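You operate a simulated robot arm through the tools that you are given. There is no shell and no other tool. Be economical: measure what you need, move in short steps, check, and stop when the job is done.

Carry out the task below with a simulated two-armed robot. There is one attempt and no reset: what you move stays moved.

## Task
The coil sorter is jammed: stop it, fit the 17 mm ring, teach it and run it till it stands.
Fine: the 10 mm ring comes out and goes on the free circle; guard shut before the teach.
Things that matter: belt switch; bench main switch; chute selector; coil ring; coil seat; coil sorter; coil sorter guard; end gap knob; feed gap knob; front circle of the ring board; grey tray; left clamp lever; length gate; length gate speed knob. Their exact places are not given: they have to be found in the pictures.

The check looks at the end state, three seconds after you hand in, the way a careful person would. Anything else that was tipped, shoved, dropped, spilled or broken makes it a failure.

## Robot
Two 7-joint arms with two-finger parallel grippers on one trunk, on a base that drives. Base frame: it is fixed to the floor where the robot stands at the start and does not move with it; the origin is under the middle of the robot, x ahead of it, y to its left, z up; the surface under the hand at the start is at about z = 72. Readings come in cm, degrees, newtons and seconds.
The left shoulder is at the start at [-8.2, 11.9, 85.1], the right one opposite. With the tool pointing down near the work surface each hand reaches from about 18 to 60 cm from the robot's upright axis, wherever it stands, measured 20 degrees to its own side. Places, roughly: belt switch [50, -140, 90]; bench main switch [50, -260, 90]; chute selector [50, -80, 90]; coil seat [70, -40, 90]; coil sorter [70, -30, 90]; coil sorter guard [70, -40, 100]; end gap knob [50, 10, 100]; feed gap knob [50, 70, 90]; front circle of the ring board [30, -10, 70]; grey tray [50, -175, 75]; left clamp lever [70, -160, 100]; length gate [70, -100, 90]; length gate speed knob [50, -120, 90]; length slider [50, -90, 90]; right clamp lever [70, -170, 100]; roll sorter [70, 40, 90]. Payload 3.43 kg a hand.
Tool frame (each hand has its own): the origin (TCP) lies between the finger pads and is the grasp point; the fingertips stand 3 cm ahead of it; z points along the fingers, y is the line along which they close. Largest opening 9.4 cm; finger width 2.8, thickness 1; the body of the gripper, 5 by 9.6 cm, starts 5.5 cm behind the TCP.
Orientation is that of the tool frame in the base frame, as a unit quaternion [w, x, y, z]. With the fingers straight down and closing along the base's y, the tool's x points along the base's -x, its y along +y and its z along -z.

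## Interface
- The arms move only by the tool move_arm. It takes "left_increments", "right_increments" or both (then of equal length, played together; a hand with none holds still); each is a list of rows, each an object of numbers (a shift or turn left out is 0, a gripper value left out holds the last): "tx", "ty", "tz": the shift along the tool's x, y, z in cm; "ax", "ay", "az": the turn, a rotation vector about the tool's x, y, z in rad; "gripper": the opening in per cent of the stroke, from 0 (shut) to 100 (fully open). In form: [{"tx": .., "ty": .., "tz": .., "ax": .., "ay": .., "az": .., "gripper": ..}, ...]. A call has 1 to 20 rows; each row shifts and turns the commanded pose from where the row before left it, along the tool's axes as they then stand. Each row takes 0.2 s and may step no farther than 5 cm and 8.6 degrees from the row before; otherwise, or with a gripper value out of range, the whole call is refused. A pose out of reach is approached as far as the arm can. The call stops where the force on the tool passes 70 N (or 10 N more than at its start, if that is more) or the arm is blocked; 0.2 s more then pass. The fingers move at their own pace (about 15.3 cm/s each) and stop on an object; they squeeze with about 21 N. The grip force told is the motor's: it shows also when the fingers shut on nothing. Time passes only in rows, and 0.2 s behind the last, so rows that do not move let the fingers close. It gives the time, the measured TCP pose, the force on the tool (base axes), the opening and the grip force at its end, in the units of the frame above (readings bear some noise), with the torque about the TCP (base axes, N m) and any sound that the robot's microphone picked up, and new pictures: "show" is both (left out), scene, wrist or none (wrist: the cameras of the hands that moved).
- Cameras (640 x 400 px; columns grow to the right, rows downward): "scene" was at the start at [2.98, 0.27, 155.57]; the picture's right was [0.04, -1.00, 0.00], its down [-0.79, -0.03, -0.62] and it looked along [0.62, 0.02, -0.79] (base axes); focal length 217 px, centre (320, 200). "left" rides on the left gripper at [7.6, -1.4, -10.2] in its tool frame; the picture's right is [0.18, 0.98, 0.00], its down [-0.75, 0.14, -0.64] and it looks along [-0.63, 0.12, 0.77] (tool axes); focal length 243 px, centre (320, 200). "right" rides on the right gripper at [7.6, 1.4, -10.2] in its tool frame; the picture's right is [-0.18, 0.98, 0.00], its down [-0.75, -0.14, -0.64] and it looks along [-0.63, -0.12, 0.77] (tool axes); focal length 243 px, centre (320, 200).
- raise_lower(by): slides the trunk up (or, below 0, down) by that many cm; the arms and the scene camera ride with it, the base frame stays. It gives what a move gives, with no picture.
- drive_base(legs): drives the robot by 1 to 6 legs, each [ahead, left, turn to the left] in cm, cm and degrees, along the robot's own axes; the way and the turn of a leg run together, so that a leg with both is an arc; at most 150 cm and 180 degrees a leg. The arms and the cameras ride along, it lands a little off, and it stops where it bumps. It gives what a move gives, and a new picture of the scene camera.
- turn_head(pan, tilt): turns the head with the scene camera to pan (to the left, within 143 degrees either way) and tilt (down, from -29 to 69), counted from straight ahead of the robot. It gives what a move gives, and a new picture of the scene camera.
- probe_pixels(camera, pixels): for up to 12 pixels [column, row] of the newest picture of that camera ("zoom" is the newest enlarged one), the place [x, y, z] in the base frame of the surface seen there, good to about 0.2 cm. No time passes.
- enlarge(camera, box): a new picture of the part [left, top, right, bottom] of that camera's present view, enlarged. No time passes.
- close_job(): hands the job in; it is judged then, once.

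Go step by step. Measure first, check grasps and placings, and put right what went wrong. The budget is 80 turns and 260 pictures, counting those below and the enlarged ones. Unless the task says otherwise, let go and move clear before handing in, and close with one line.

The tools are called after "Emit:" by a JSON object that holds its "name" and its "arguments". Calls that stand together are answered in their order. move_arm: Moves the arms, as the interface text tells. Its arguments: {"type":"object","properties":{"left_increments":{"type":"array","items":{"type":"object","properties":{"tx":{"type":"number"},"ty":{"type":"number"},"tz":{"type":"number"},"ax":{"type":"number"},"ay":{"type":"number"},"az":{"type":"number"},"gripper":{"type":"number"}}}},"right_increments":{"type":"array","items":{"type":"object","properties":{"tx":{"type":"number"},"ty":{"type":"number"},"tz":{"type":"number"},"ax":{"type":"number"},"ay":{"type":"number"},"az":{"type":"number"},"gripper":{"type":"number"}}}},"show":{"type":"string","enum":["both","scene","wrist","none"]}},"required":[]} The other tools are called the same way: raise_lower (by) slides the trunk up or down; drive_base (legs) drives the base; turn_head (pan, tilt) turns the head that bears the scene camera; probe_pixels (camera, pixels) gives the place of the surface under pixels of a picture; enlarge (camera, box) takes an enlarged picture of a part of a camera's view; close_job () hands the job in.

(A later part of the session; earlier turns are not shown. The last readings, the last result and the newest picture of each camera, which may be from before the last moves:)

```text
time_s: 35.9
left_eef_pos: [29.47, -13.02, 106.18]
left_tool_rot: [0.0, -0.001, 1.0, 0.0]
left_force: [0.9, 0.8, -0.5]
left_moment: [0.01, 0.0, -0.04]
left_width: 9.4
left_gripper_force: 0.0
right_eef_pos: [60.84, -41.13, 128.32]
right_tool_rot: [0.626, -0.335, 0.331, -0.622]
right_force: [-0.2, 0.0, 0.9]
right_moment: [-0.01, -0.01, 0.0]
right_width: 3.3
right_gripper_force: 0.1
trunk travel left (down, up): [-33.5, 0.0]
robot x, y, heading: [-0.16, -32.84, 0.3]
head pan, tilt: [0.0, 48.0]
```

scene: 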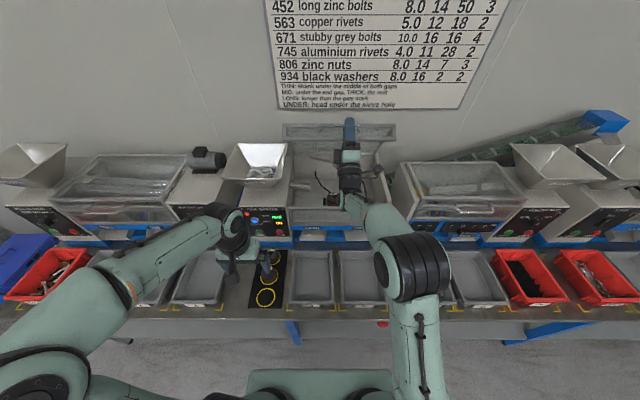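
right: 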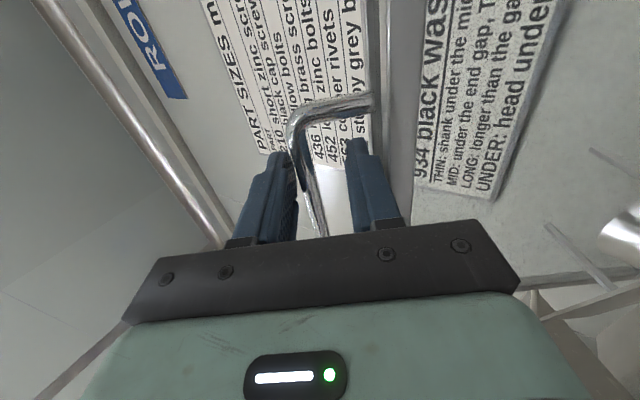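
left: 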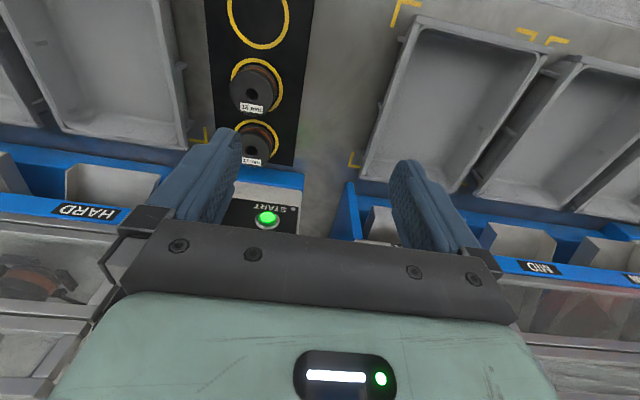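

The lid seems to have come down with the hand. Check whether it's drifting.

Emit:
{"name": "probe_pixels", "arguments": {"camera": "right", "pixels": [[312, 190], [340, 105], [300, 140]]}}

Emit:
{"name": "move_arm", "arguments": {"right_increments": [{}, {}, {}, {}, {}], "show": "wrist"}}

Emit:
{"name": "probe_pixels", "arguments": {"camera": "right", "pixels": [[312, 190], [340, 105], [300, 140]]}}

```text
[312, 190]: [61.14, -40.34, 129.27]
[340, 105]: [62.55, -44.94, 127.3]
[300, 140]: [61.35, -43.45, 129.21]
```

```text
time_s: 37.1
left_eef_pos: [29.43, -13.05, 106.15]
left_tool_rot: [0.001, -0.002, 1.0, 0.0]
left_force: [0.1, -0.9, -0.4]
left_moment: [0.0, -0.02, 0.0]
left_width: 9.41
left_gripper_force: 0.1
right_eef_pos: [60.86, -41.23, 128.4]
right_tool_rot: [0.626, -0.334, 0.331, -0.623]
right_force: [-0.7, 0.0, 0.2]
right_moment: [-0.01, 0.0, -0.02]
right_width: 3.3
right_gripper_force: 0.1
trunk travel left (down, up): [-33.5, 0.0]
robot x, y, heading: [-0.41, -32.98, 0.2]
head pan, tilt: [0.0, 48.0]
```

right: 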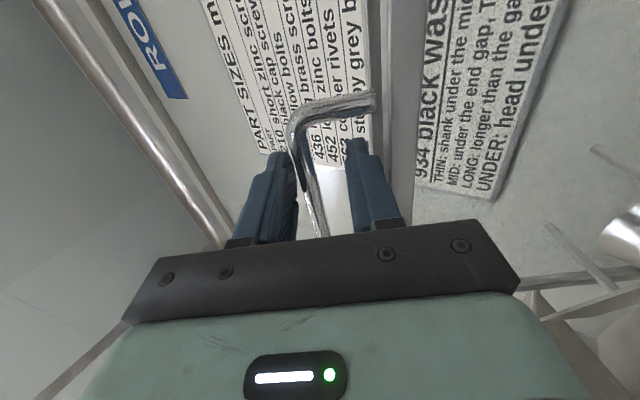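

```text
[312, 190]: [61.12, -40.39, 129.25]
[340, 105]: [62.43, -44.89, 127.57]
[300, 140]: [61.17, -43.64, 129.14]
```

The lid holds at about 55°; the upper finger just dragged it. Open the fingers wider, then withdraw with the bar centred.

Emit:
{"name": "move_arm", "arguments": {"right_increments": [{"gripper": 75}, {"ty": -0.7}, {}, {"tz": -2}, {"tz": -2}, {"tz": -2}, {}]}}

```text
time_s: 38.7
left_eef_pos: [29.54, -12.98, 106.1]
left_tool_rot: [0.0, -0.002, 1.0, -0.001]
left_force: [0.7, 0.1, 0.8]
left_moment: [0.0, 0.01, -0.03]
left_width: 9.42
left_gripper_force: 0.0
right_eef_pos: [55.11, -41.13, 125.66]
right_tool_rot: [0.625, -0.335, 0.331, -0.622]
right_force: [0.3, -0.6, 1.2]
right_moment: [-0.02, 0.03, -0.03]
right_width: 7.05
right_gripper_force: 0.1
trunk travel left (down, up): [-33.5, 0.0]
robot x, y, heading: [-0.56, -33.39, 0.2]
head pan, tilt: [0.0, 48.0]
```

scene: 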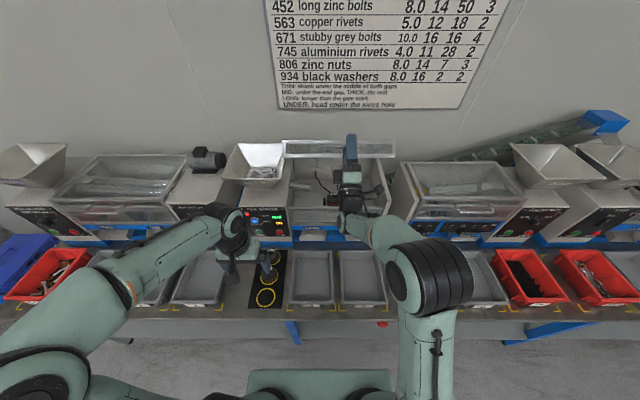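
right: 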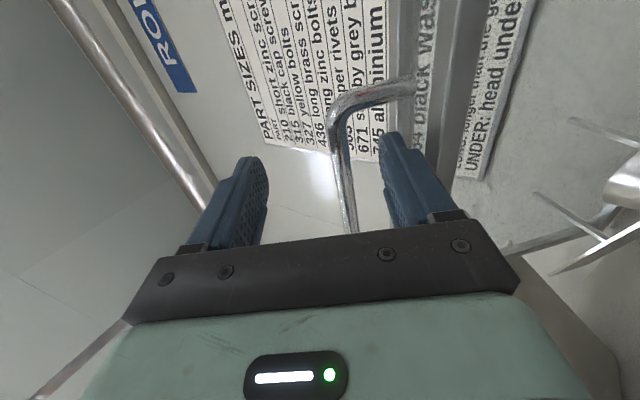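

The lid went down again with the hand; find out whether it rests on the lower finger. I'll move the hand down 1.5 cm and compare.

Emit:
{"name": "probe_pixels", "arguments": {"camera": "right", "pixels": [[345, 190], [370, 92], [410, 90], [400, 20]]}}

Emit:
{"name": "move_arm", "arguments": {"right_increments": [{"ty": 0.8}, {"ty": 0.7}, {}, {}], "show": "wrist"}}

Emit:
{"name": "probe_pixels", "arguments": {"camera": "right", "pixels": [[330, 190], [345, 190], [370, 92], [360, 88], [395, 60], [350, 100]]}}

```text
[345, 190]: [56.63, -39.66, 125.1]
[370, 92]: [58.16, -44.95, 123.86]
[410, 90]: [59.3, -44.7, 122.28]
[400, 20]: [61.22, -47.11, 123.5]
```

```text
time_s: 39.7
left_eef_pos: [29.16, -12.9, 106.27]
left_tool_rot: [0.001, -0.002, 1.0, -0.001]
left_force: [0.4, 1.4, 0.3]
left_moment: [0.0, -0.04, -0.03]
left_width: 9.4
left_gripper_force: 0.1
right_eef_pos: [55.55, -41.14, 124.73]
right_tool_rot: [0.627, -0.332, 0.329, -0.623]
right_force: [-12.6, -2.0, 10.8]
right_moment: [-0.05, -0.32, -0.14]
right_width: 6.09
right_gripper_force: 0.1
trunk travel left (down, up): [-33.5, 0.0]
robot x, y, heading: [-1.1, -33.14, -0.1]
head pan, tilt: [0.0, 48.0]
```

right: 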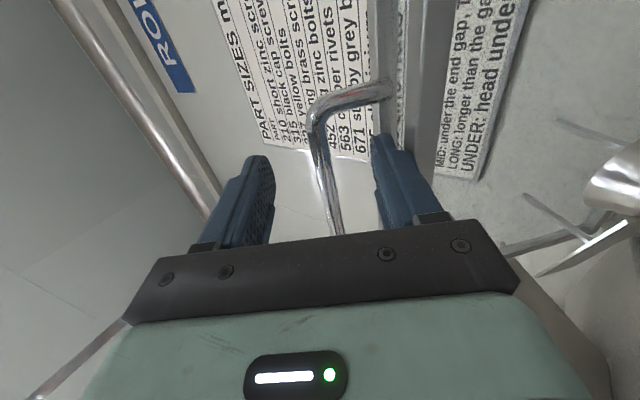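

```text
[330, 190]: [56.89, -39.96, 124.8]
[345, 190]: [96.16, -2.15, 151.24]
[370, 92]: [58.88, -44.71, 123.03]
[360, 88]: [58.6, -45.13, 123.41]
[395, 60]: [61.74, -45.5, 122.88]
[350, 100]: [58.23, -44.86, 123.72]
```

The lower finger was pressing on the lid strip. Unload it, narrow the gap again, and withdraw slowly while watching.

Emit:
{"name": "move_arm", "arguments": {"right_increments": [{"ty": -0.6, "gripper": 40}, {"ty": -0.5}, {}, {}], "show": "wrist"}}

Emit:
{"name": "probe_pixels", "arguments": {"camera": "right", "pixels": [[340, 170], [345, 190], [333, 150], [370, 92], [350, 95], [410, 60]]}}

```text
time_s: 40.7
left_eef_pos: [29.3, -12.95, 106.11]
left_tool_rot: [0.001, -0.002, 1.0, 0.0]
left_force: [-0.1, 0.0, 0.1]
left_moment: [0.02, 0.02, -0.02]
left_width: 9.41
left_gripper_force: 0.0
right_eef_pos: [55.31, -41.16, 125.33]
right_tool_rot: [0.625, -0.335, 0.331, -0.623]
right_force: [0.0, 0.4, 0.7]
right_moment: [0.0, -0.01, -0.02]
right_width: 3.75
right_gripper_force: 0.1
trunk travel left (down, up): [-33.5, 0.0]
robot x, y, heading: [-0.27, -32.64, 0.1]
head pan, tilt: [0.0, 48.0]
```

right: 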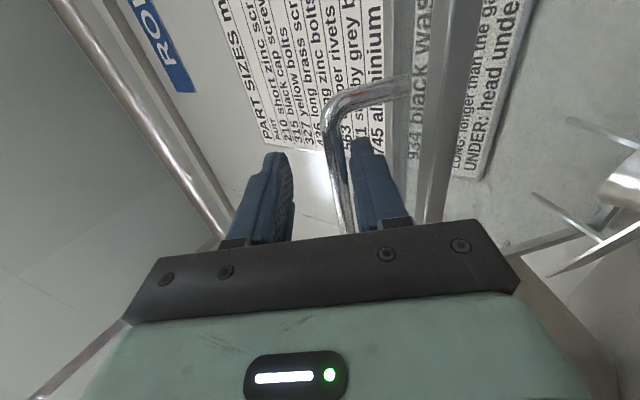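

```text
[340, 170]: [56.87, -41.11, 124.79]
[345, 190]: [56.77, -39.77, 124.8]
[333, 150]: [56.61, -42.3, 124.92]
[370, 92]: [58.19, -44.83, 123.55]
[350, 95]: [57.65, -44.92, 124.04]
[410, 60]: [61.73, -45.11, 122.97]
```

Bar sits on the lower finger; centre it with ty +1 and withdraw 4 cm.

Emit:
{"name": "move_arm", "arguments": {"right_increments": [{"ty": 1.0}, {}, {"tz": -1.3}, {"tz": -1.3}, {"tz": -1.3}, {}], "show": "wrist"}}

Emit:
{"name": "probe_pixels", "arguments": {"camera": "right", "pixels": [[320, 170], [325, 150], [330, 170], [350, 95], [340, 100], [330, 110]]}}

```text
time_s: 42.1
left_eef_pos: [29.35, -12.85, 106.15]
left_tool_rot: [0.0, -0.001, 1.0, 0.0]
left_force: [0.6, 0.5, 0.7]
left_moment: [0.04, 0.02, 0.01]
left_width: 9.39
left_gripper_force: 0.1
right_eef_pos: [52.71, -41.21, 122.27]
right_tool_rot: [0.626, -0.334, 0.331, -0.622]
right_force: [-0.2, -0.3, -1.0]
right_moment: [0.0, 0.0, -0.02]
right_width: 3.77
right_gripper_force: 0.1
trunk travel left (down, up): [-33.5, 0.0]
robot x, y, heading: [-0.45, -33.02, 0.1]
head pan, tilt: [0.0, 48.0]
```

right: 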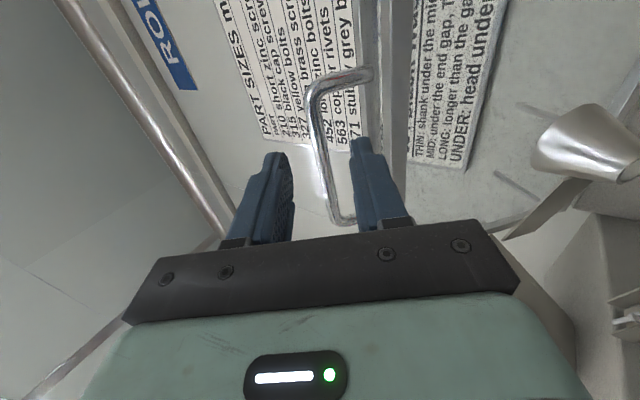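

```text
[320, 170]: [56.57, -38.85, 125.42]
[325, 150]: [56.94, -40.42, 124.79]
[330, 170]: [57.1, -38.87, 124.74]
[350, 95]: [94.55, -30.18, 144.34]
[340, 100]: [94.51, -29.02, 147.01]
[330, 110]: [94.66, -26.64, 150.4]
```

Now the bar stays at (56.8,124.9): the hinge holds by friction at ~43°. Withdraw the right hand fully, close it, and look into the seat.

Emit:
{"name": "move_arm", "arguments": {"right_increments": [{"tz": -3}, {"tz": -4}, {"tz": -4, "gripper": 0}, {"tz": -4, "tx": 3}, {"tz": -3, "tx": 4}, {"tx": 4}, {"tx": 4}]}}

Emit:
{"name": "enlarge", "arguments": {"camera": "scene", "box": [270, 150, 400, 230]}}

```text
time_s: 43.7
left_eef_pos: [29.44, -12.83, 106.13]
left_tool_rot: [0.0, -0.002, 1.0, 0.0]
left_force: [-0.4, -0.2, 0.9]
left_moment: [0.02, 0.02, 0.0]
left_width: 9.41
left_gripper_force: 0.0
right_eef_pos: [38.26, -55.9, 112.07]
right_tool_rot: [0.626, -0.335, 0.33, -0.622]
right_force: [0.0, 0.4, -0.3]
right_moment: [-0.01, -0.02, 0.02]
right_width: 0.01
right_gripper_force: 20.7
right hand out of reach, approached as far as the arm can: row 5
trunk travel left (down, up): [-33.5, 0.0]
robot x, y, heading: [-0.6, -32.82, 0.2]
head pan, tilt: [0.0, 48.0]
```

scene: 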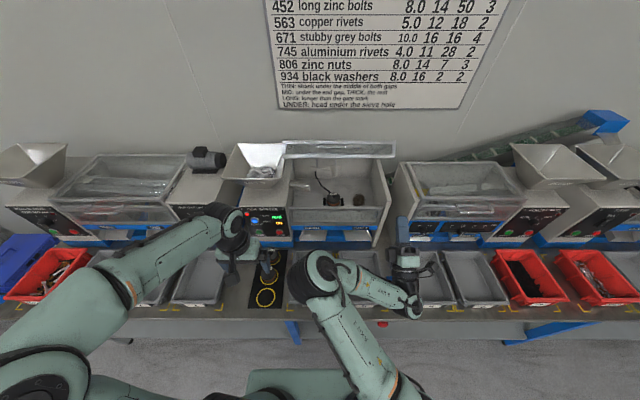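
right: 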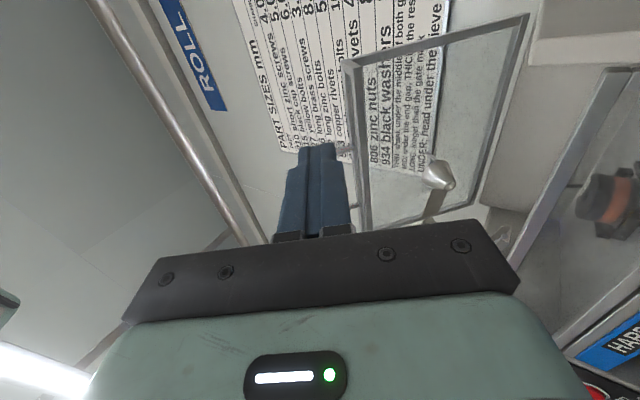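

```text
4.92 times, centred on (335, 190) of scene
```

zoom: 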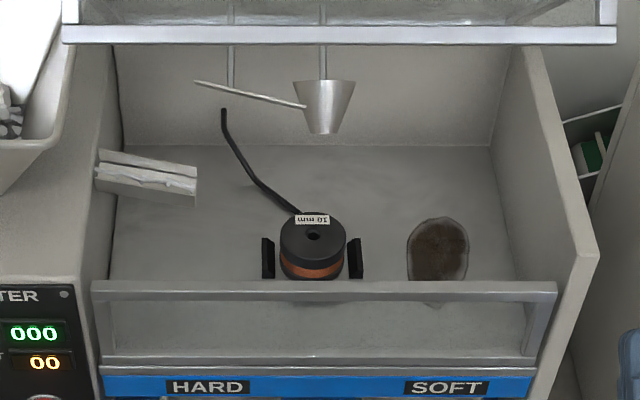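

Now the open seat is clear: the 10 mm ring at zoom (312,245) between two black blocks, funnel rides on the lid. Probe the geometry.

Emit:
{"name": "probe_pixels", "arguments": {"camera": "zoom", "pixels": [[312, 236], [312, 250], [282, 235], [344, 235], [312, 222], [267, 242], [268, 265], [356, 243], [355, 265], [298, 210], [312, 288], [225, 115]]}}

Emit:
{"name": "enlarge", "arguments": {"camera": "scene", "box": [310, 185, 360, 216]}}

Emit:
{"name": "probe_pixels", "arguments": {"camera": "zoom", "pixels": [[320, 205], [320, 300], [235, 230], [400, 230], [320, 120], [200, 200], [202, 270], [415, 200], [418, 270], [272, 75], [320, 320], [320, 350]]}}

```text
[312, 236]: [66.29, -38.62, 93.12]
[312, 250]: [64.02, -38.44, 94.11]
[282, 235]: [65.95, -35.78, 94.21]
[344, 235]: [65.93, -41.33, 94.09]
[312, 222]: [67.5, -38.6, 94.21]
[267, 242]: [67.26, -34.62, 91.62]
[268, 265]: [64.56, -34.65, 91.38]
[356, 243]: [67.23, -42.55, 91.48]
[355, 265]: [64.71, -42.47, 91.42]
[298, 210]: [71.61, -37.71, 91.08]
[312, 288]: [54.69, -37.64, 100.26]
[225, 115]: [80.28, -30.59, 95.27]
```

```text
12.80 times, centred on (335, 200) of scene
```

zoom: 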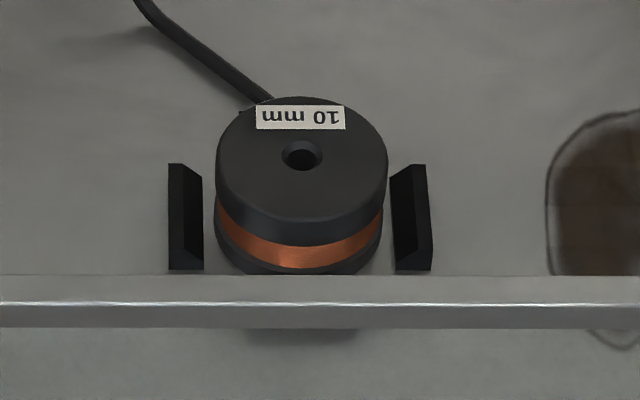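

```text
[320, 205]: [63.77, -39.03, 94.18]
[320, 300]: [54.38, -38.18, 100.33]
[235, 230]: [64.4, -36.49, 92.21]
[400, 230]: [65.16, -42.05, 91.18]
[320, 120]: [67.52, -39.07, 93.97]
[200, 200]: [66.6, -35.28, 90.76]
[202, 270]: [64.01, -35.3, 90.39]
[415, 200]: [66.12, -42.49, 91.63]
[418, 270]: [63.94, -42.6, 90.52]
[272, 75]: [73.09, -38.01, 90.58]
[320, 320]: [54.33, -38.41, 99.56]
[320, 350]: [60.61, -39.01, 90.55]
```

Ring: centre ≈(65.9,-38.6), top z 94.2, Ø5.5; side blocks only to z 91.5. The funnel hangs over it at this lid angle, so I'll push the lid further open from underneath with the closed right fist at y≈-48.

Emit:
{"name": "move_arm", "arguments": {"right_increments": [{"tx": -1.98, "ty": 2.3, "tz": 2.5}, {"tx": -1.98, "ty": 2.3, "tz": 2.5}, {"tx": -1.98, "ty": 2.3, "tz": 2.5}, {"tx": -1.98, "ty": 2.3, "tz": 2.5}, {"tz": 3}, {"tz": 3}, {"tz": 3}, {}]}}

```text
time_s: 45.5
left_eef_pos: [29.47, -12.95, 106.16]
left_tool_rot: [0.0, -0.002, 1.0, 0.0]
left_force: [-0.1, 0.3, -0.9]
left_moment: [0.04, -0.04, 0.02]
left_width: 9.43
left_gripper_force: 0.1
right_eef_pos: [58.99, -48.17, 114.96]
right_tool_rot: [0.625, -0.335, 0.332, -0.622]
right_force: [-0.3, 0.2, -0.4]
right_moment: [0.03, -0.01, 0.05]
right_width: 0.0
right_gripper_force: 21.3
trunk travel left (down, up): [-33.5, 0.0]
robot x, y, heading: [-0.36, -32.81, 0.0]
head pan, tilt: [0.0, 48.0]
```

scene: 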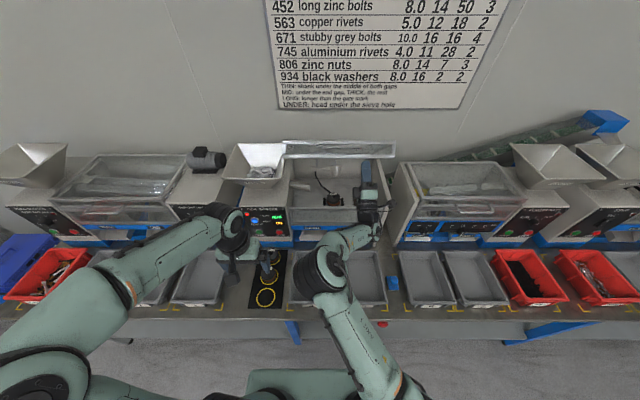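
right: 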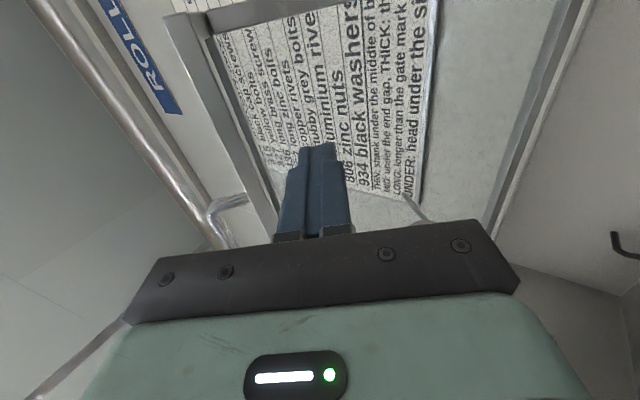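

Fist is under the lid. Push along the arc.

Emit:
{"name": "move_arm", "arguments": {"right_increments": [{"tz": 2.5}, {"tz": 2.5}, {"tz": 2.4, "ty": -0.46}, {"tz": 1.75}, {"tz": 1.75}, {"tz": 1.75, "ty": 0.27}, {"tz": 1.75, "ty": 0.27}, {"tz": 1.3, "ty": 0.4}, {"tz": 1.3, "ty": 0.4}, {}]}}

```text
time_s: 47.7
left_eef_pos: [29.32, -12.94, 106.03]
left_tool_rot: [-0.001, -0.002, 1.0, 0.0]
left_force: [-0.2, 0.0, 0.0]
left_moment: [-0.04, 0.02, 0.0]
left_width: 9.42
left_gripper_force: 0.1
right_eef_pos: [73.99, -48.1, 123.88]
right_tool_rot: [0.626, -0.334, 0.331, -0.622]
right_force: [-0.1, -0.7, 0.4]
right_moment: [0.01, -0.01, 0.03]
right_width: 0.0
right_gripper_force: 20.3
trunk travel left (down, up): [-33.5, 0.0]
robot x, y, heading: [-0.68, -33.03, -0.1]
head pan, tilt: [0.0, 48.0]
```

scene: 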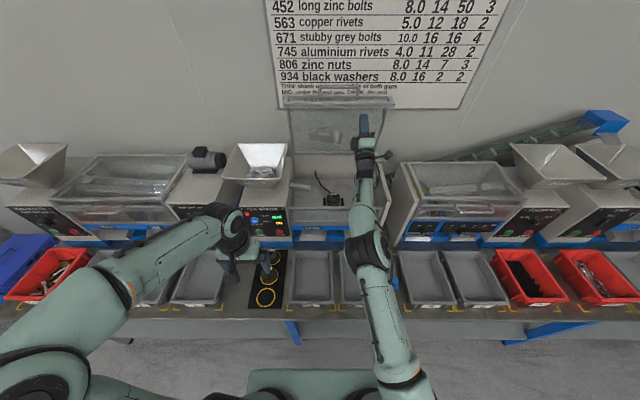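
right: 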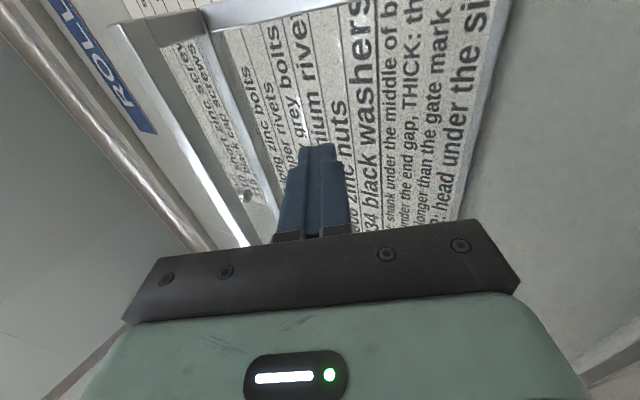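

Lid about 78°. Retract the right hand and park it right; bring the left hand tilted 25° over the seat.

Emit:
{"name": "move_arm", "arguments": {"right_increments": [{"tz": -3}, {"tz": -4}, {"tz": -4}, {"tz": -4}, {"tz": -4, "tx": 2}, {"tz": -4, "tx": 2}, {"tz": -4, "tx": 2}, {"tz": -3, "tx": 2}, {"tx": 3}], "show": "none"}}

Emit:
{"name": "move_arm", "arguments": {"left_increments": [{"ay": -0.11}, {"ay": -0.11}, {"ay": -0.11}, {"ay": -0.11}, {"tz": 0.43, "tx": -2.65, "ty": -3.21, "gripper": 75}, {"tz": 0.43, "tx": -2.65, "ty": -3.21}, {"tz": 0.43, "tx": -2.65, "ty": -3.21}, {"tz": 0.43, "tx": -2.65, "ty": -3.21}, {"tz": 0.43, "tx": -2.65, "ty": -3.21}, {"tz": 0.43, "tx": -2.65, "ty": -3.21}, {"tz": 0.43, "tx": -2.65, "ty": -3.21}, {"tz": 0.43, "tx": -2.65, "ty": -3.21}, {}]}}

```text
time_s: 49.7
left_eef_pos: [29.39, -12.95, 106.23]
left_tool_rot: [0.0, -0.002, 1.0, 0.0]
left_force: [-0.1, -0.9, 0.6]
left_moment: [0.0, -0.01, 0.01]
left_width: 9.41
left_gripper_force: 0.1
right_eef_pos: [49.18, -59.34, 107.04]
right_tool_rot: [0.626, -0.334, 0.332, -0.622]
right_force: [1.0, 0.2, 0.1]
right_moment: [-0.03, -0.01, 0.01]
right_width: 0.0
right_gripper_force: 21.2
trunk travel left (down, up): [-33.5, 0.0]
robot x, y, heading: [-0.39, -33.02, 0.4]
head pan, tilt: [0.0, 48.0]
```

```text
time_s: 52.5
left_eef_pos: [50.55, -38.66, 112.08]
left_tool_rot: [0.218, -0.002, 0.976, 0.0]
left_force: [-0.3, -0.4, 0.4]
left_moment: [0.0, 0.02, -0.02]
left_width: 7.03
left_gripper_force: 0.0
right_eef_pos: [48.96, -59.35, 107.19]
right_tool_rot: [0.626, -0.335, 0.331, -0.622]
right_force: [-0.5, 0.0, 0.3]
right_moment: [-0.03, 0.01, -0.02]
right_width: 0.02
right_gripper_force: 21.2
trunk travel left (down, up): [-33.5, 0.0]
robot x, y, heading: [-0.41, -32.8, 0.2]
head pan, tilt: [0.0, 48.0]
```

scene: 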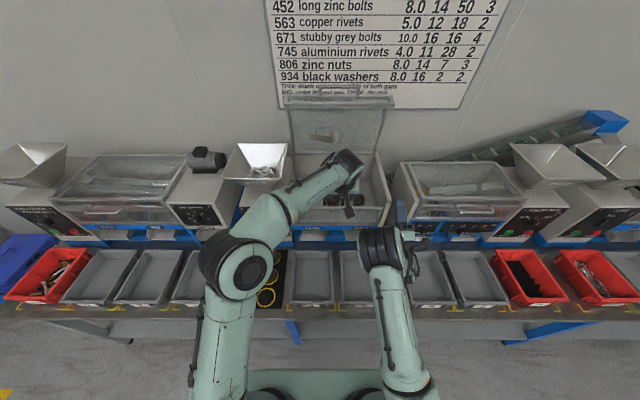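
left: 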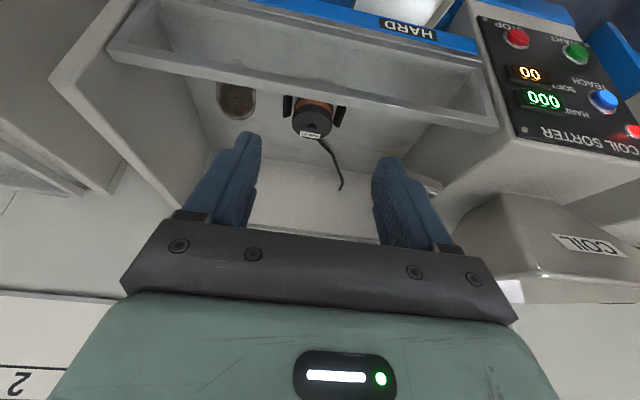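

Lid stays at 78°. Refine the ring centre from the left camera.

Emit:
{"name": "enlarge", "arguments": {"camera": "left", "box": [264, 70, 376, 140]}}

Emit:
{"name": "probe_pixels", "arguments": {"camera": "left", "pixels": [[312, 135], [312, 110], [294, 120], [330, 120], [286, 105], [339, 115], [300, 97], [240, 95]]}}

```text
5.71 times, centred on (320, 105) of left
```

zoom: 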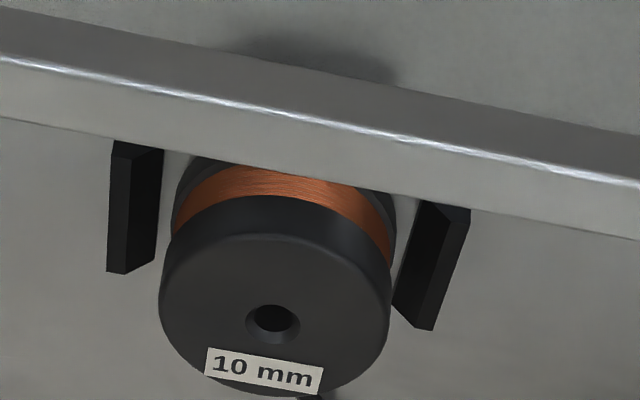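

```text
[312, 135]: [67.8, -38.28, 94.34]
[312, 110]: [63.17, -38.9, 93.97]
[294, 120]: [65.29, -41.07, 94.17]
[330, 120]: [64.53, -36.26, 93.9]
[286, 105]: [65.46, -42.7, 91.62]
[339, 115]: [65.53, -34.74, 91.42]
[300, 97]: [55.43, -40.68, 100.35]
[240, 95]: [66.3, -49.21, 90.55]
```

Ring centre (66.0,-38.6). Approach above it, then check before descent.

Emit:
{"name": "move_arm", "arguments": {"left_increments": [{"tx": -2.57, "tz": 3.1}, {"tx": -2.57, "tz": 3.1}, {"tx": -2.57, "tz": 3.1}, {"tx": -2.57, "tz": 3.1}, {"tz": 0}, {}]}}

```text
time_s: 53.9
left_eef_pos: [61.79, -37.72, 105.03]
left_tool_rot: [0.219, -0.002, 0.976, 0.0]
left_force: [0.3, 0.3, -0.1]
left_moment: [0.04, -0.02, -0.04]
left_width: 7.03
left_gripper_force: 0.2
left hand out of reach, approached as far as the arm can: row 3, 4
right_eef_pos: [49.04, -59.32, 107.08]
right_tool_rot: [0.626, -0.335, 0.331, -0.622]
right_force: [0.4, -0.2, 0.2]
right_moment: [-0.01, 0.02, -0.01]
right_width: 0.0
right_gripper_force: 21.1
trunk travel left (down, up): [-33.5, 0.0]
robot x, y, heading: [-0.66, -33.14, 0.2]
head pan, tilt: [0.0, 48.0]
```

scene: 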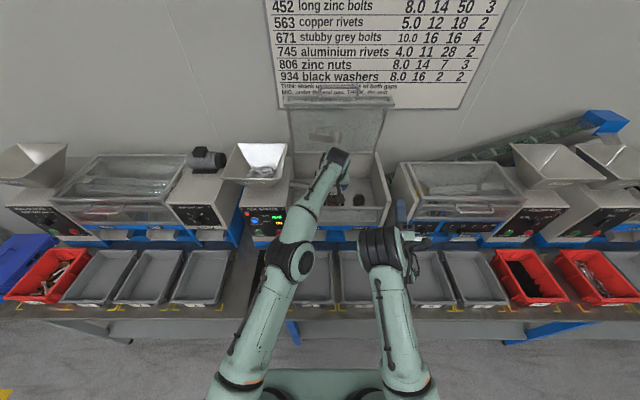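
left: 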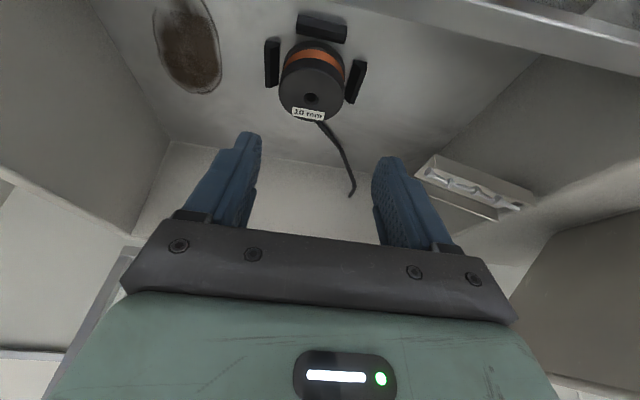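

The left arm falls short by ~3 cm at this tilt. I'll withdraw it and turn the base right 30° so the left shoulder comes forward.

Emit:
{"name": "move_arm", "arguments": {"left_increments": [{"tx": 2.0, "tz": -3.5}, {"tx": 2.6, "tz": -3.0}, {"tx": 3, "tz": -2}, {"tx": 4}, {"tx": 4, "ty": 1}, {"tx": 4, "ty": 2}, {"tx": 4, "ty": 2}], "show": "none"}}

Emit:
{"name": "drive_base", "arguments": {"legs": [[0, 0, -30]]}}

```text
time_s: 55.5
left_eef_pos: [36.88, -32.65, 102.32]
left_tool_rot: [0.218, -0.003, 0.976, 0.0]
left_force: [0.3, 0.9, 0.0]
left_moment: [-0.02, 0.0, -0.03]
left_width: 7.08
left_gripper_force: 0.0
right_eef_pos: [49.07, -59.23, 107.29]
right_tool_rot: [0.626, -0.334, 0.33, -0.622]
right_force: [0.0, -0.2, 0.3]
right_moment: [0.02, 0.01, 0.0]
right_width: 0.0
right_gripper_force: 21.4
trunk travel left (down, up): [-33.5, 0.0]
robot x, y, heading: [-0.6, -32.74, 0.4]
head pan, tilt: [0.0, 48.0]
```

```text
time_s: 57.4
left_eef_pos: [31.92, -51.87, 102.24]
left_tool_rot: [0.211, 0.254, 0.942, -0.057]
left_force: [0.0, 0.3, 0.0]
left_moment: [-0.02, 0.0, 0.0]
left_width: 7.04
left_gripper_force: 0.1
right_eef_pos: [28.79, -80.84, 107.08]
right_tool_rot: [-0.44, 0.236, -0.407, 0.765]
right_force: [-0.6, 0.0, 1.0]
right_moment: [0.03, 0.0, -0.01]
right_width: 0.0
right_gripper_force: 21.2
trunk travel left (down, up): [-33.5, 0.0]
robot x, y, heading: [-0.55, -33.02, -30.2]
head pan, tilt: [0.0, 48.0]
```

scene: 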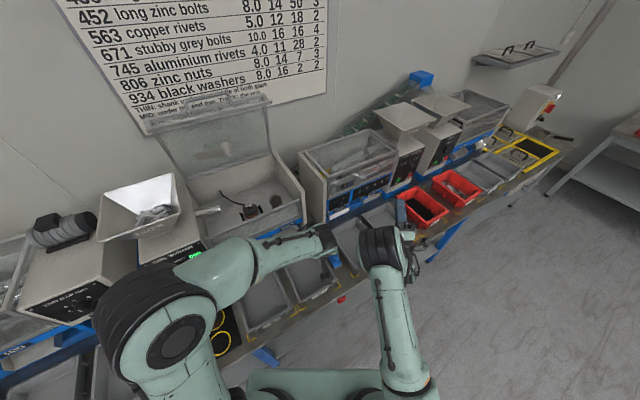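

Turned freely (round base). Before reaching in I check the funnel's position on the raised lid and the ring from here.

Emit:
{"name": "enlarge", "arguments": {"camera": "scene", "box": [150, 100, 310, 240]}}

Emit:
{"name": "move_arm", "arguments": {"left_increments": [{"ay": 0.087}, {}], "show": "wrist"}}

```text
2.86 times, centred on (230, 170) of scene
```

zoom: 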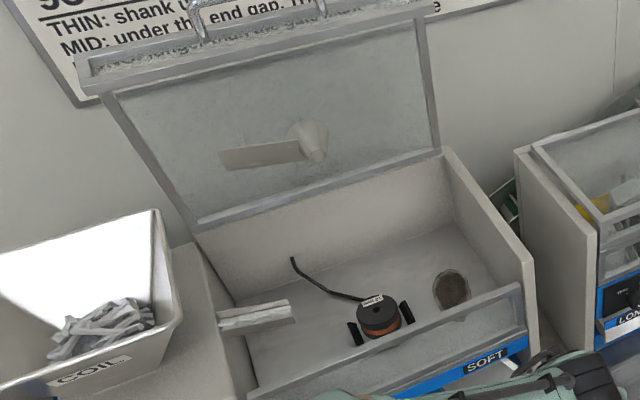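

```text
time_s: 58.0
left_eef_pos: [31.82, -51.83, 102.17]
left_tool_rot: [0.169, 0.256, 0.951, -0.046]
left_force: [-0.3, 0.0, 0.3]
left_moment: [0.02, 0.0, -0.01]
left_width: 7.03
left_gripper_force: 0.1
right_eef_pos: [28.83, -80.92, 107.11]
right_tool_rot: [-0.44, 0.234, -0.406, 0.765]
right_force: [0.3, 0.5, 0.4]
right_moment: [0.0, 0.01, 0.0]
right_width: 0.0
right_gripper_force: 21.0
trunk travel left (down, up): [-33.5, 0.0]
robot x, y, heading: [-0.51, -32.83, -30.0]
head pan, tilt: [0.0, 48.0]
```

left: 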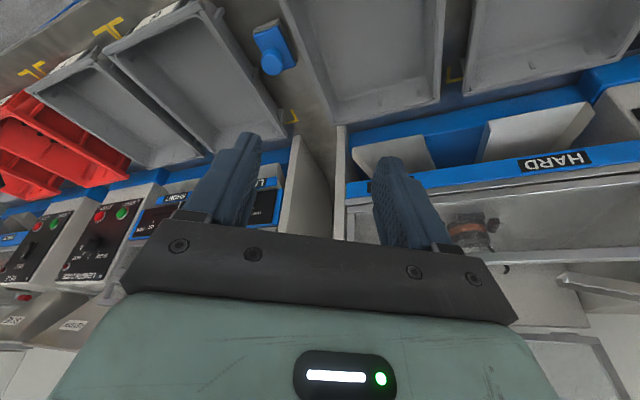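

Emit:
{"name": "probe_pixels", "arguments": {"camera": "zoom", "pixels": [[305, 130], [318, 155], [230, 158], [270, 152], [378, 312], [440, 150], [300, 200], [120, 80]]}}

```text
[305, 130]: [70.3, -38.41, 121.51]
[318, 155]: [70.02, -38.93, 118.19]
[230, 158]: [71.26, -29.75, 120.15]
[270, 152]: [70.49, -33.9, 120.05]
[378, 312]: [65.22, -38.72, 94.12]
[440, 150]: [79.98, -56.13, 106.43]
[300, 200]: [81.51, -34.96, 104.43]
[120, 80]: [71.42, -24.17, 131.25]
```

Funnel mouth is at about (70,-38.6,118–121): enough clearance at 20° tilt. Move over the ring.

Emit:
{"name": "move_arm", "arguments": {"left_increments": [{"tx": -2.58, "ty": 3.52, "tz": -0.72}, {"tx": -2.58, "ty": 3.52, "tz": -0.72}, {"tx": -2.58, "ty": 3.52, "tz": -0.72}, {"tx": -2.58, "ty": 3.52, "tz": -0.72}, {"tx": -2.58, "ty": 3.52, "tz": -0.72}, {"tx": -1.44, "ty": 2.19, "tz": 2.76}, {"tx": -1.44, "ty": 2.19, "tz": 2.76}, {"tx": -1.44, "ty": 2.19, "tz": 2.76}, {"tx": -1.44, "ty": 2.19, "tz": 2.76}, {"tx": -1.44, "ty": 2.19, "tz": 2.76}, {}]}}

```text
time_s: 60.4
left_eef_pos: [65.5, -38.59, 99.7]
left_tool_rot: [0.169, 0.256, 0.951, -0.045]
left_force: [0.4, -0.4, 0.2]
left_moment: [0.0, -0.05, -0.01]
left_width: 7.07
left_gripper_force: 0.0
right_eef_pos: [28.81, -80.9, 107.06]
right_tool_rot: [-0.44, 0.235, -0.407, 0.765]
right_force: [0.6, 0.2, 0.0]
right_moment: [0.0, -0.03, -0.02]
right_width: 0.01
right_gripper_force: 21.6
trunk travel left (down, up): [-33.5, 0.0]
robot x, y, heading: [-0.62, -32.96, -30.4]
head pan, tilt: [0.0, 48.0]
```

scene: 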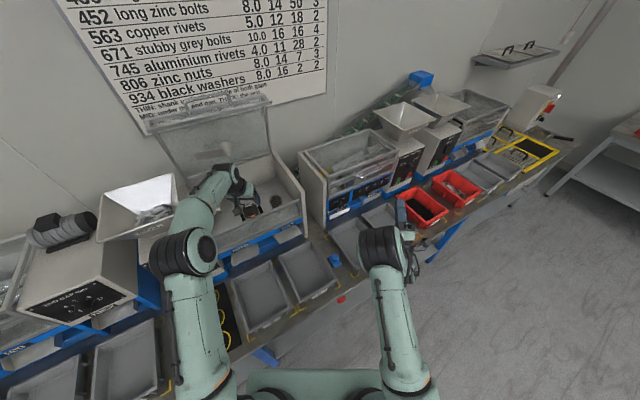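
left: 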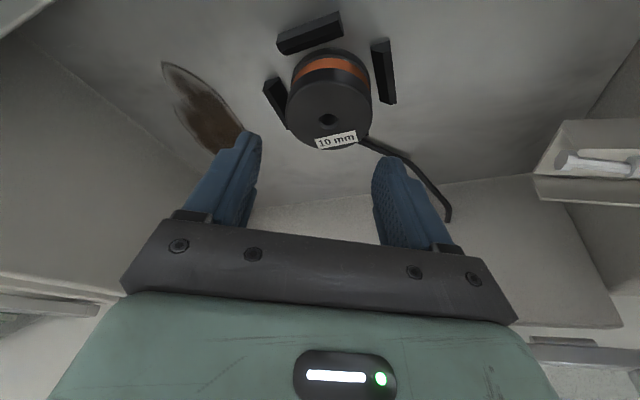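

In reach. Descend and close on the upper flange.

Emit:
{"name": "move_arm", "arguments": {"left_increments": [{"tx": 0.57, "ty": 0.08, "tz": 1.32}, {"tx": 0.57, "ty": 0.08, "tz": 1.32}, {"tx": 0.57, "ty": 0.08, "tz": 1.31}, {}, {"gripper": 0}, {}, {}, {}]}}

```text
time_s: 62.2
left_eef_pos: [65.63, -38.11, 95.33]
left_tool_rot: [0.169, 0.256, 0.951, -0.046]
left_force: [0.4, -1.0, 0.3]
left_moment: [0.05, 0.02, 0.0]
left_width: 5.68
left_gripper_force: 21.0
right_eef_pos: [28.86, -80.79, 107.02]
right_tool_rot: [-0.44, 0.235, -0.407, 0.765]
right_force: [-0.2, 0.5, 0.3]
right_moment: [0.03, 0.02, -0.02]
right_width: 0.0
right_gripper_force: 21.0
trunk travel left (down, up): [-33.5, 0.0]
robot x, y, heading: [-0.47, -32.84, -30.3]
head pan, tilt: [0.0, 48.0]
```

scene: 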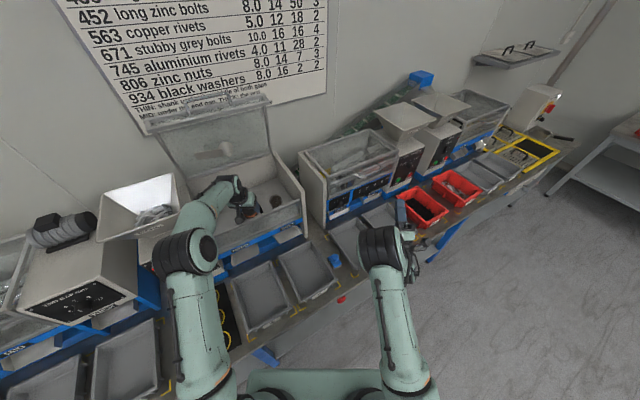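
left: 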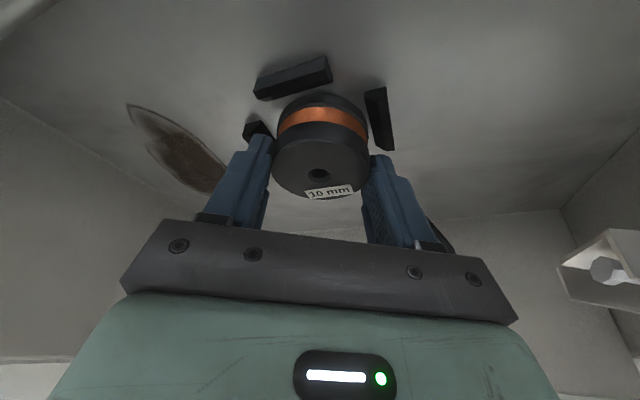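

Gripped (5.68 cm). Lift straight up and check the ring comes along.

Emit:
{"name": "move_arm", "arguments": {"left_increments": [{"tx": -0.51, "tz": -1.41}, {"tx": -0.51, "tz": -1.41}, {"tx": -0.68, "tz": -1.88}, {"tx": -0.68, "tz": -1.88}, {}], "show": "wrist"}}

```text
time_s: 63.4
left_eef_pos: [65.61, -38.02, 102.34]
left_tool_rot: [0.169, 0.256, 0.951, -0.046]
left_force: [0.5, -0.4, -3.2]
left_moment: [0.0, 0.05, -0.02]
left_width: 5.69
left_gripper_force: 20.9
right_eef_pos: [28.84, -80.84, 107.14]
right_tool_rot: [-0.441, 0.236, -0.407, 0.764]
right_force: [-0.3, -0.2, 0.1]
right_moment: [0.01, -0.03, -0.01]
right_width: 0.01
right_gripper_force: 21.1
trunk travel left (down, up): [-33.5, 0.0]
robot x, y, heading: [-0.79, -33.03, -30.3]
head pan, tilt: [0.0, 48.0]
```

left: 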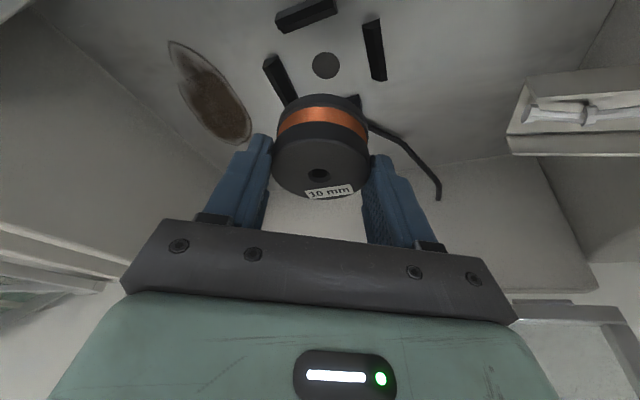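

Ring is out. The seat's centre disc shows at (326,65); measure it for the refit.

Emit:
{"name": "probe_pixels", "arguments": {"camera": "left", "pixels": [[326, 65], [314, 65], [338, 65], [326, 55], [326, 75], [302, 27], [372, 35], [278, 70], [372, 70], [300, 95]]}}

Emit:
{"name": "enlarge", "arguments": {"camera": "left", "box": [240, 0, 420, 112]}}

```text
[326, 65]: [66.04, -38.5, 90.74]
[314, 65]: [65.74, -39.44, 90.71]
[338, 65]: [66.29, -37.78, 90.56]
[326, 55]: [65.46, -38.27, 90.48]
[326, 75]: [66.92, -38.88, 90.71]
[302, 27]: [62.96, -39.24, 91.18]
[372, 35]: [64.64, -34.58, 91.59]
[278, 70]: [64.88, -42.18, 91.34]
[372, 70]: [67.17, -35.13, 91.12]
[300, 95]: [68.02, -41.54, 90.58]
```

```text
3.56 times, centred on (330, 56) of left
```

zoom: 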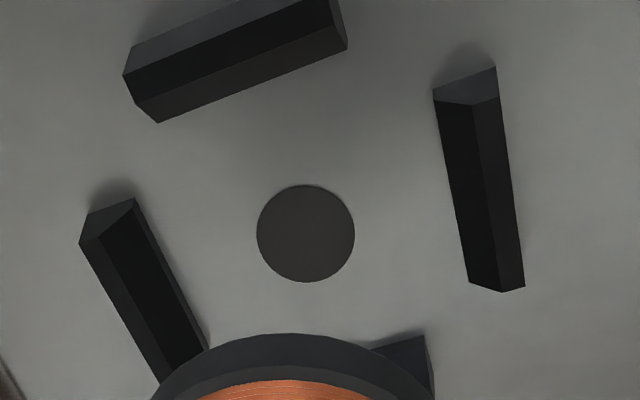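

Seat centre (66.1,-38.55,90.6). Retreat with the ring, then turn the base back to face ahead.

Emit:
{"name": "move_arm", "arguments": {"left_increments": [{"tx": -1.37, "tz": -3.76}, {"tx": 3.08, "tz": -3.25}, {"tx": 4.23, "tz": -1.54}, {"tx": 4.23, "tz": -1.54}, {"tx": 4.23, "tz": -1.54}, {"tx": 4.23, "tz": -1.54}, {"tx": 4.23, "tz": -1.54}, {"tx": 4.23, "tz": -1.54}], "show": "none"}}

Emit:
{"name": "drive_base", "arguments": {"legs": [[0, 0, 30]]}}

```text
time_s: 65.2
left_eef_pos: [38.46, -22.55, 108.32]
left_tool_rot: [0.171, 0.258, 0.95, -0.046]
left_force: [0.1, -0.1, -3.5]
left_moment: [0.0, -0.02, 0.03]
left_width: 5.66
left_gripper_force: 21.0
right_eef_pos: [28.77, -80.87, 107.1]
right_tool_rot: [-0.44, 0.236, -0.407, 0.765]
right_force: [0.0, -0.2, 0.1]
right_moment: [-0.02, 0.01, 0.0]
right_width: 0.0
right_gripper_force: 20.5
trunk travel left (down, up): [-33.5, 0.0]
robot x, y, heading: [-0.4, -33.25, -30.2]
head pan, tilt: [0.0, 48.0]
```

```text
time_s: 67.1
left_eef_pos: [27.99, -4.13, 108.26]
left_tool_rot: [0.176, -0.002, 0.984, 0.001]
left_force: [0.3, 0.1, -3.0]
left_moment: [0.01, -0.04, 0.02]
left_width: 5.68
left_gripper_force: 20.8
right_eef_pos: [49.16, -59.23, 107.06]
right_tool_rot: [0.626, -0.334, 0.33, -0.622]
right_force: [-0.3, 0.1, 0.0]
right_moment: [-0.01, -0.02, 0.0]
right_width: 0.0
right_gripper_force: 21.8
trunk travel left (down, up): [-33.5, 0.0]
robot x, y, heading: [-0.37, -33.07, 0.1]
head pan, tilt: [0.0, 48.0]
```

scene: 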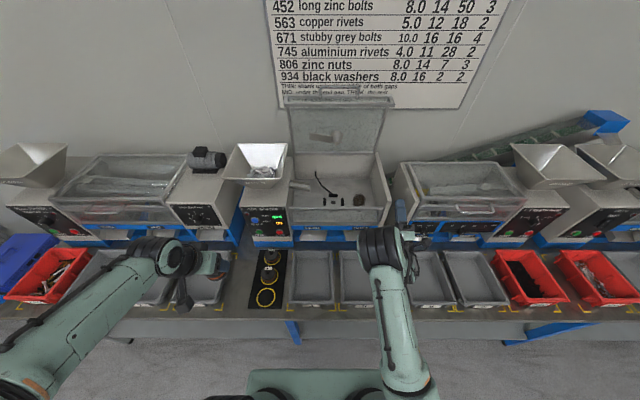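

Board in view. Measure the free circle and the other rings.

Emit:
{"name": "enlarge", "arguments": {"camera": "scene", "box": [236, 240, 300, 320]}}

Emit:
{"name": "probe_pixels", "arguments": {"camera": "scene", "pixels": [[267, 297], [259, 297], [275, 297], [267, 289], [267, 305], [269, 269], [268, 251]]}}

```text
5.00 times, centred on (268, 280) of scene
```

zoom: 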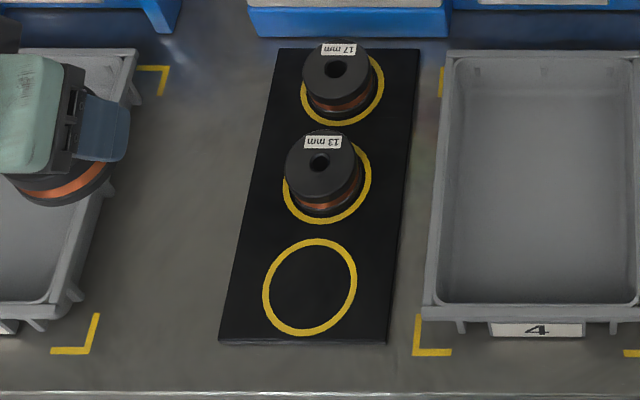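

```text
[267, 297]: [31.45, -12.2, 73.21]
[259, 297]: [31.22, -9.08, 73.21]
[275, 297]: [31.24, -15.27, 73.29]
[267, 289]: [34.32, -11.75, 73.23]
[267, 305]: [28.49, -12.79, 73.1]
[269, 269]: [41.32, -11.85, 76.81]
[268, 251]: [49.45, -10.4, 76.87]
```

Free circle centre (31.2,-11.8,73.2). Carry the ring over it and stop ~8 cm above.

Emit:
{"name": "move_arm", "arguments": {"left_increments": [{"ty": -3.85}, {"ty": -3.85}, {"tx": 1.04, "tz": 4.37}, {"tx": 1.04, "tz": 4.37}, {"tx": 1.04, "tz": 4.37}, {"tx": 1.04, "tz": 4.37}, {"tx": 1.04, "tz": 4.37}, {}]}}

```text
time_s: 68.9
left_eef_pos: [30.74, -11.58, 85.82]
left_tool_rot: [0.175, -0.003, 0.985, 0.001]
left_force: [0.6, -0.8, -2.7]
left_moment: [0.02, 0.01, 0.0]
left_width: 5.68
left_gripper_force: 21.2
right_eef_pos: [49.13, -59.26, 106.99]
right_tool_rot: [0.626, -0.334, 0.331, -0.622]
right_force: [-0.6, -0.4, -0.4]
right_moment: [0.01, 0.03, 0.0]
right_width: 0.0
right_gripper_force: 20.8
trunk travel left (down, up): [-33.5, 0.0]
robot x, y, heading: [-0.55, -33.08, 0.4]
head pan, tilt: [0.0, 48.0]
```

scene: 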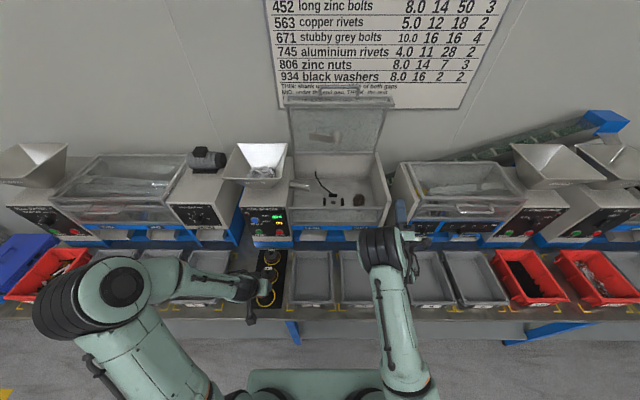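
left: 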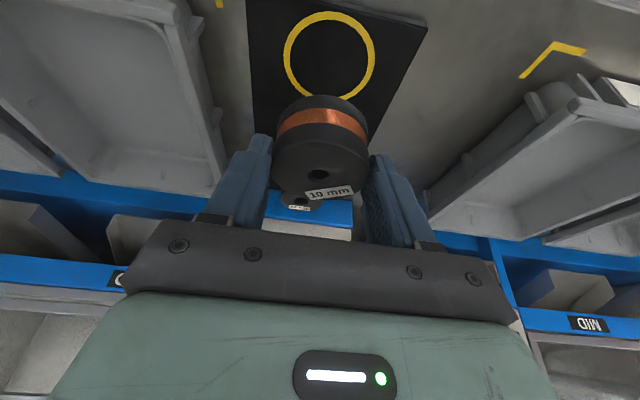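

Verify circle centre with wrist camera.

Emit:
{"name": "probe_pixels", "arguments": {"camera": "left", "pixels": [[288, 55], [372, 57], [326, 15], [340, 98], [320, 175], [317, 150]]}}

```text
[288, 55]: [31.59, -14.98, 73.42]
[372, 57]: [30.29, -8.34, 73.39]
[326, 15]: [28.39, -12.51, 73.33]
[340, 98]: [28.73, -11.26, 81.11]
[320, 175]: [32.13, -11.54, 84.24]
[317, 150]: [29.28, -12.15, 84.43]
```

Aligned. Descend gently.

Emit:
{"name": "move_arm", "arguments": {"left_increments": [{"tx": 0.82, "tz": 2.26}, {"tx": 0.82, "tz": 2.26}, {"tx": 0.68, "tz": 1.88}, {"tx": 0.1, "tz": 0.28}, {"tx": 0.1, "tz": 0.28}, {}], "show": "wrist"}}

```text
time_s: 70.3
left_eef_pos: [30.84, -11.8, 78.44]
left_tool_rot: [0.175, -0.003, 0.984, 0.001]
left_force: [-0.5, -0.4, -2.3]
left_moment: [0.0, 0.03, 0.01]
left_width: 5.68
left_gripper_force: 20.9
right_eef_pos: [48.98, -59.24, 107.16]
right_tool_rot: [0.625, -0.334, 0.331, -0.623]
right_force: [-0.5, -0.4, 0.6]
right_moment: [-0.02, 0.01, 0.01]
right_width: 0.0
right_gripper_force: 20.5
trunk travel left (down, up): [-33.5, 0.0]
robot x, y, heading: [-0.61, -33.17, -0.0]
head pan, tilt: [0.0, 48.0]
```

left: 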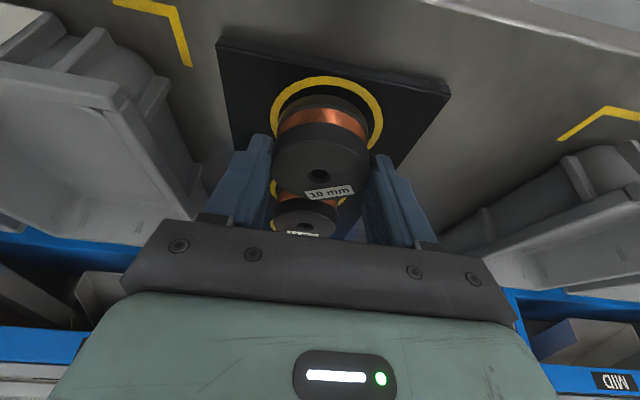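

Centred in the circle, still just above. Last millimetres, then release.

Emit:
{"name": "move_arm", "arguments": {"left_increments": [{"tx": 0.07, "tz": 0.19}, {"tx": 0.07, "tz": 0.19}, {}], "show": "none"}}

```text
time_s: 71.1
left_eef_pos: [30.83, -11.69, 78.22]
left_tool_rot: [0.175, -0.002, 0.984, 0.001]
left_force: [0.0, -0.3, -2.1]
left_moment: [-0.05, 0.02, 0.01]
left_width: 5.67
left_gripper_force: 20.4
right_eef_pos: [49.08, -59.23, 107.21]
right_tool_rot: [0.626, -0.335, 0.332, -0.622]
right_force: [-0.6, 0.8, 0.2]
right_moment: [0.01, 0.0, 0.0]
right_width: 0.01
right_gripper_force: 20.9
trunk travel left (down, up): [-33.5, 0.0]
robot x, y, heading: [-0.54, -33.0, 0.3]
head pan, tilt: [0.0, 48.0]
```

Emit:
{"name": "move_arm", "arguments": {"left_increments": [{"tx": 0.06, "tz": 0.16}, {"tx": 0.06, "tz": 0.16}, {}], "show": "none"}}

```text
time_s: 71.9
left_eef_pos: [30.8, -11.69, 77.86]
left_tool_rot: [0.177, -0.001, 0.984, 0.001]
left_force: [-0.5, 0.9, 18.3]
left_moment: [0.08, -0.18, -0.18]
left_width: 5.71
left_gripper_force: 20.7
right_eef_pos: [49.03, -59.27, 107.03]
right_tool_rot: [0.626, -0.334, 0.331, -0.622]
right_force: [0.5, 0.2, 0.9]
right_moment: [-0.01, 0.03, 0.02]
right_width: 0.0
right_gripper_force: 21.1
trunk travel left (down, up): [-33.5, 0.0]
robot x, y, heading: [-0.57, -32.83, 0.2]
head pan, tilt: [0.0, 48.0]
```

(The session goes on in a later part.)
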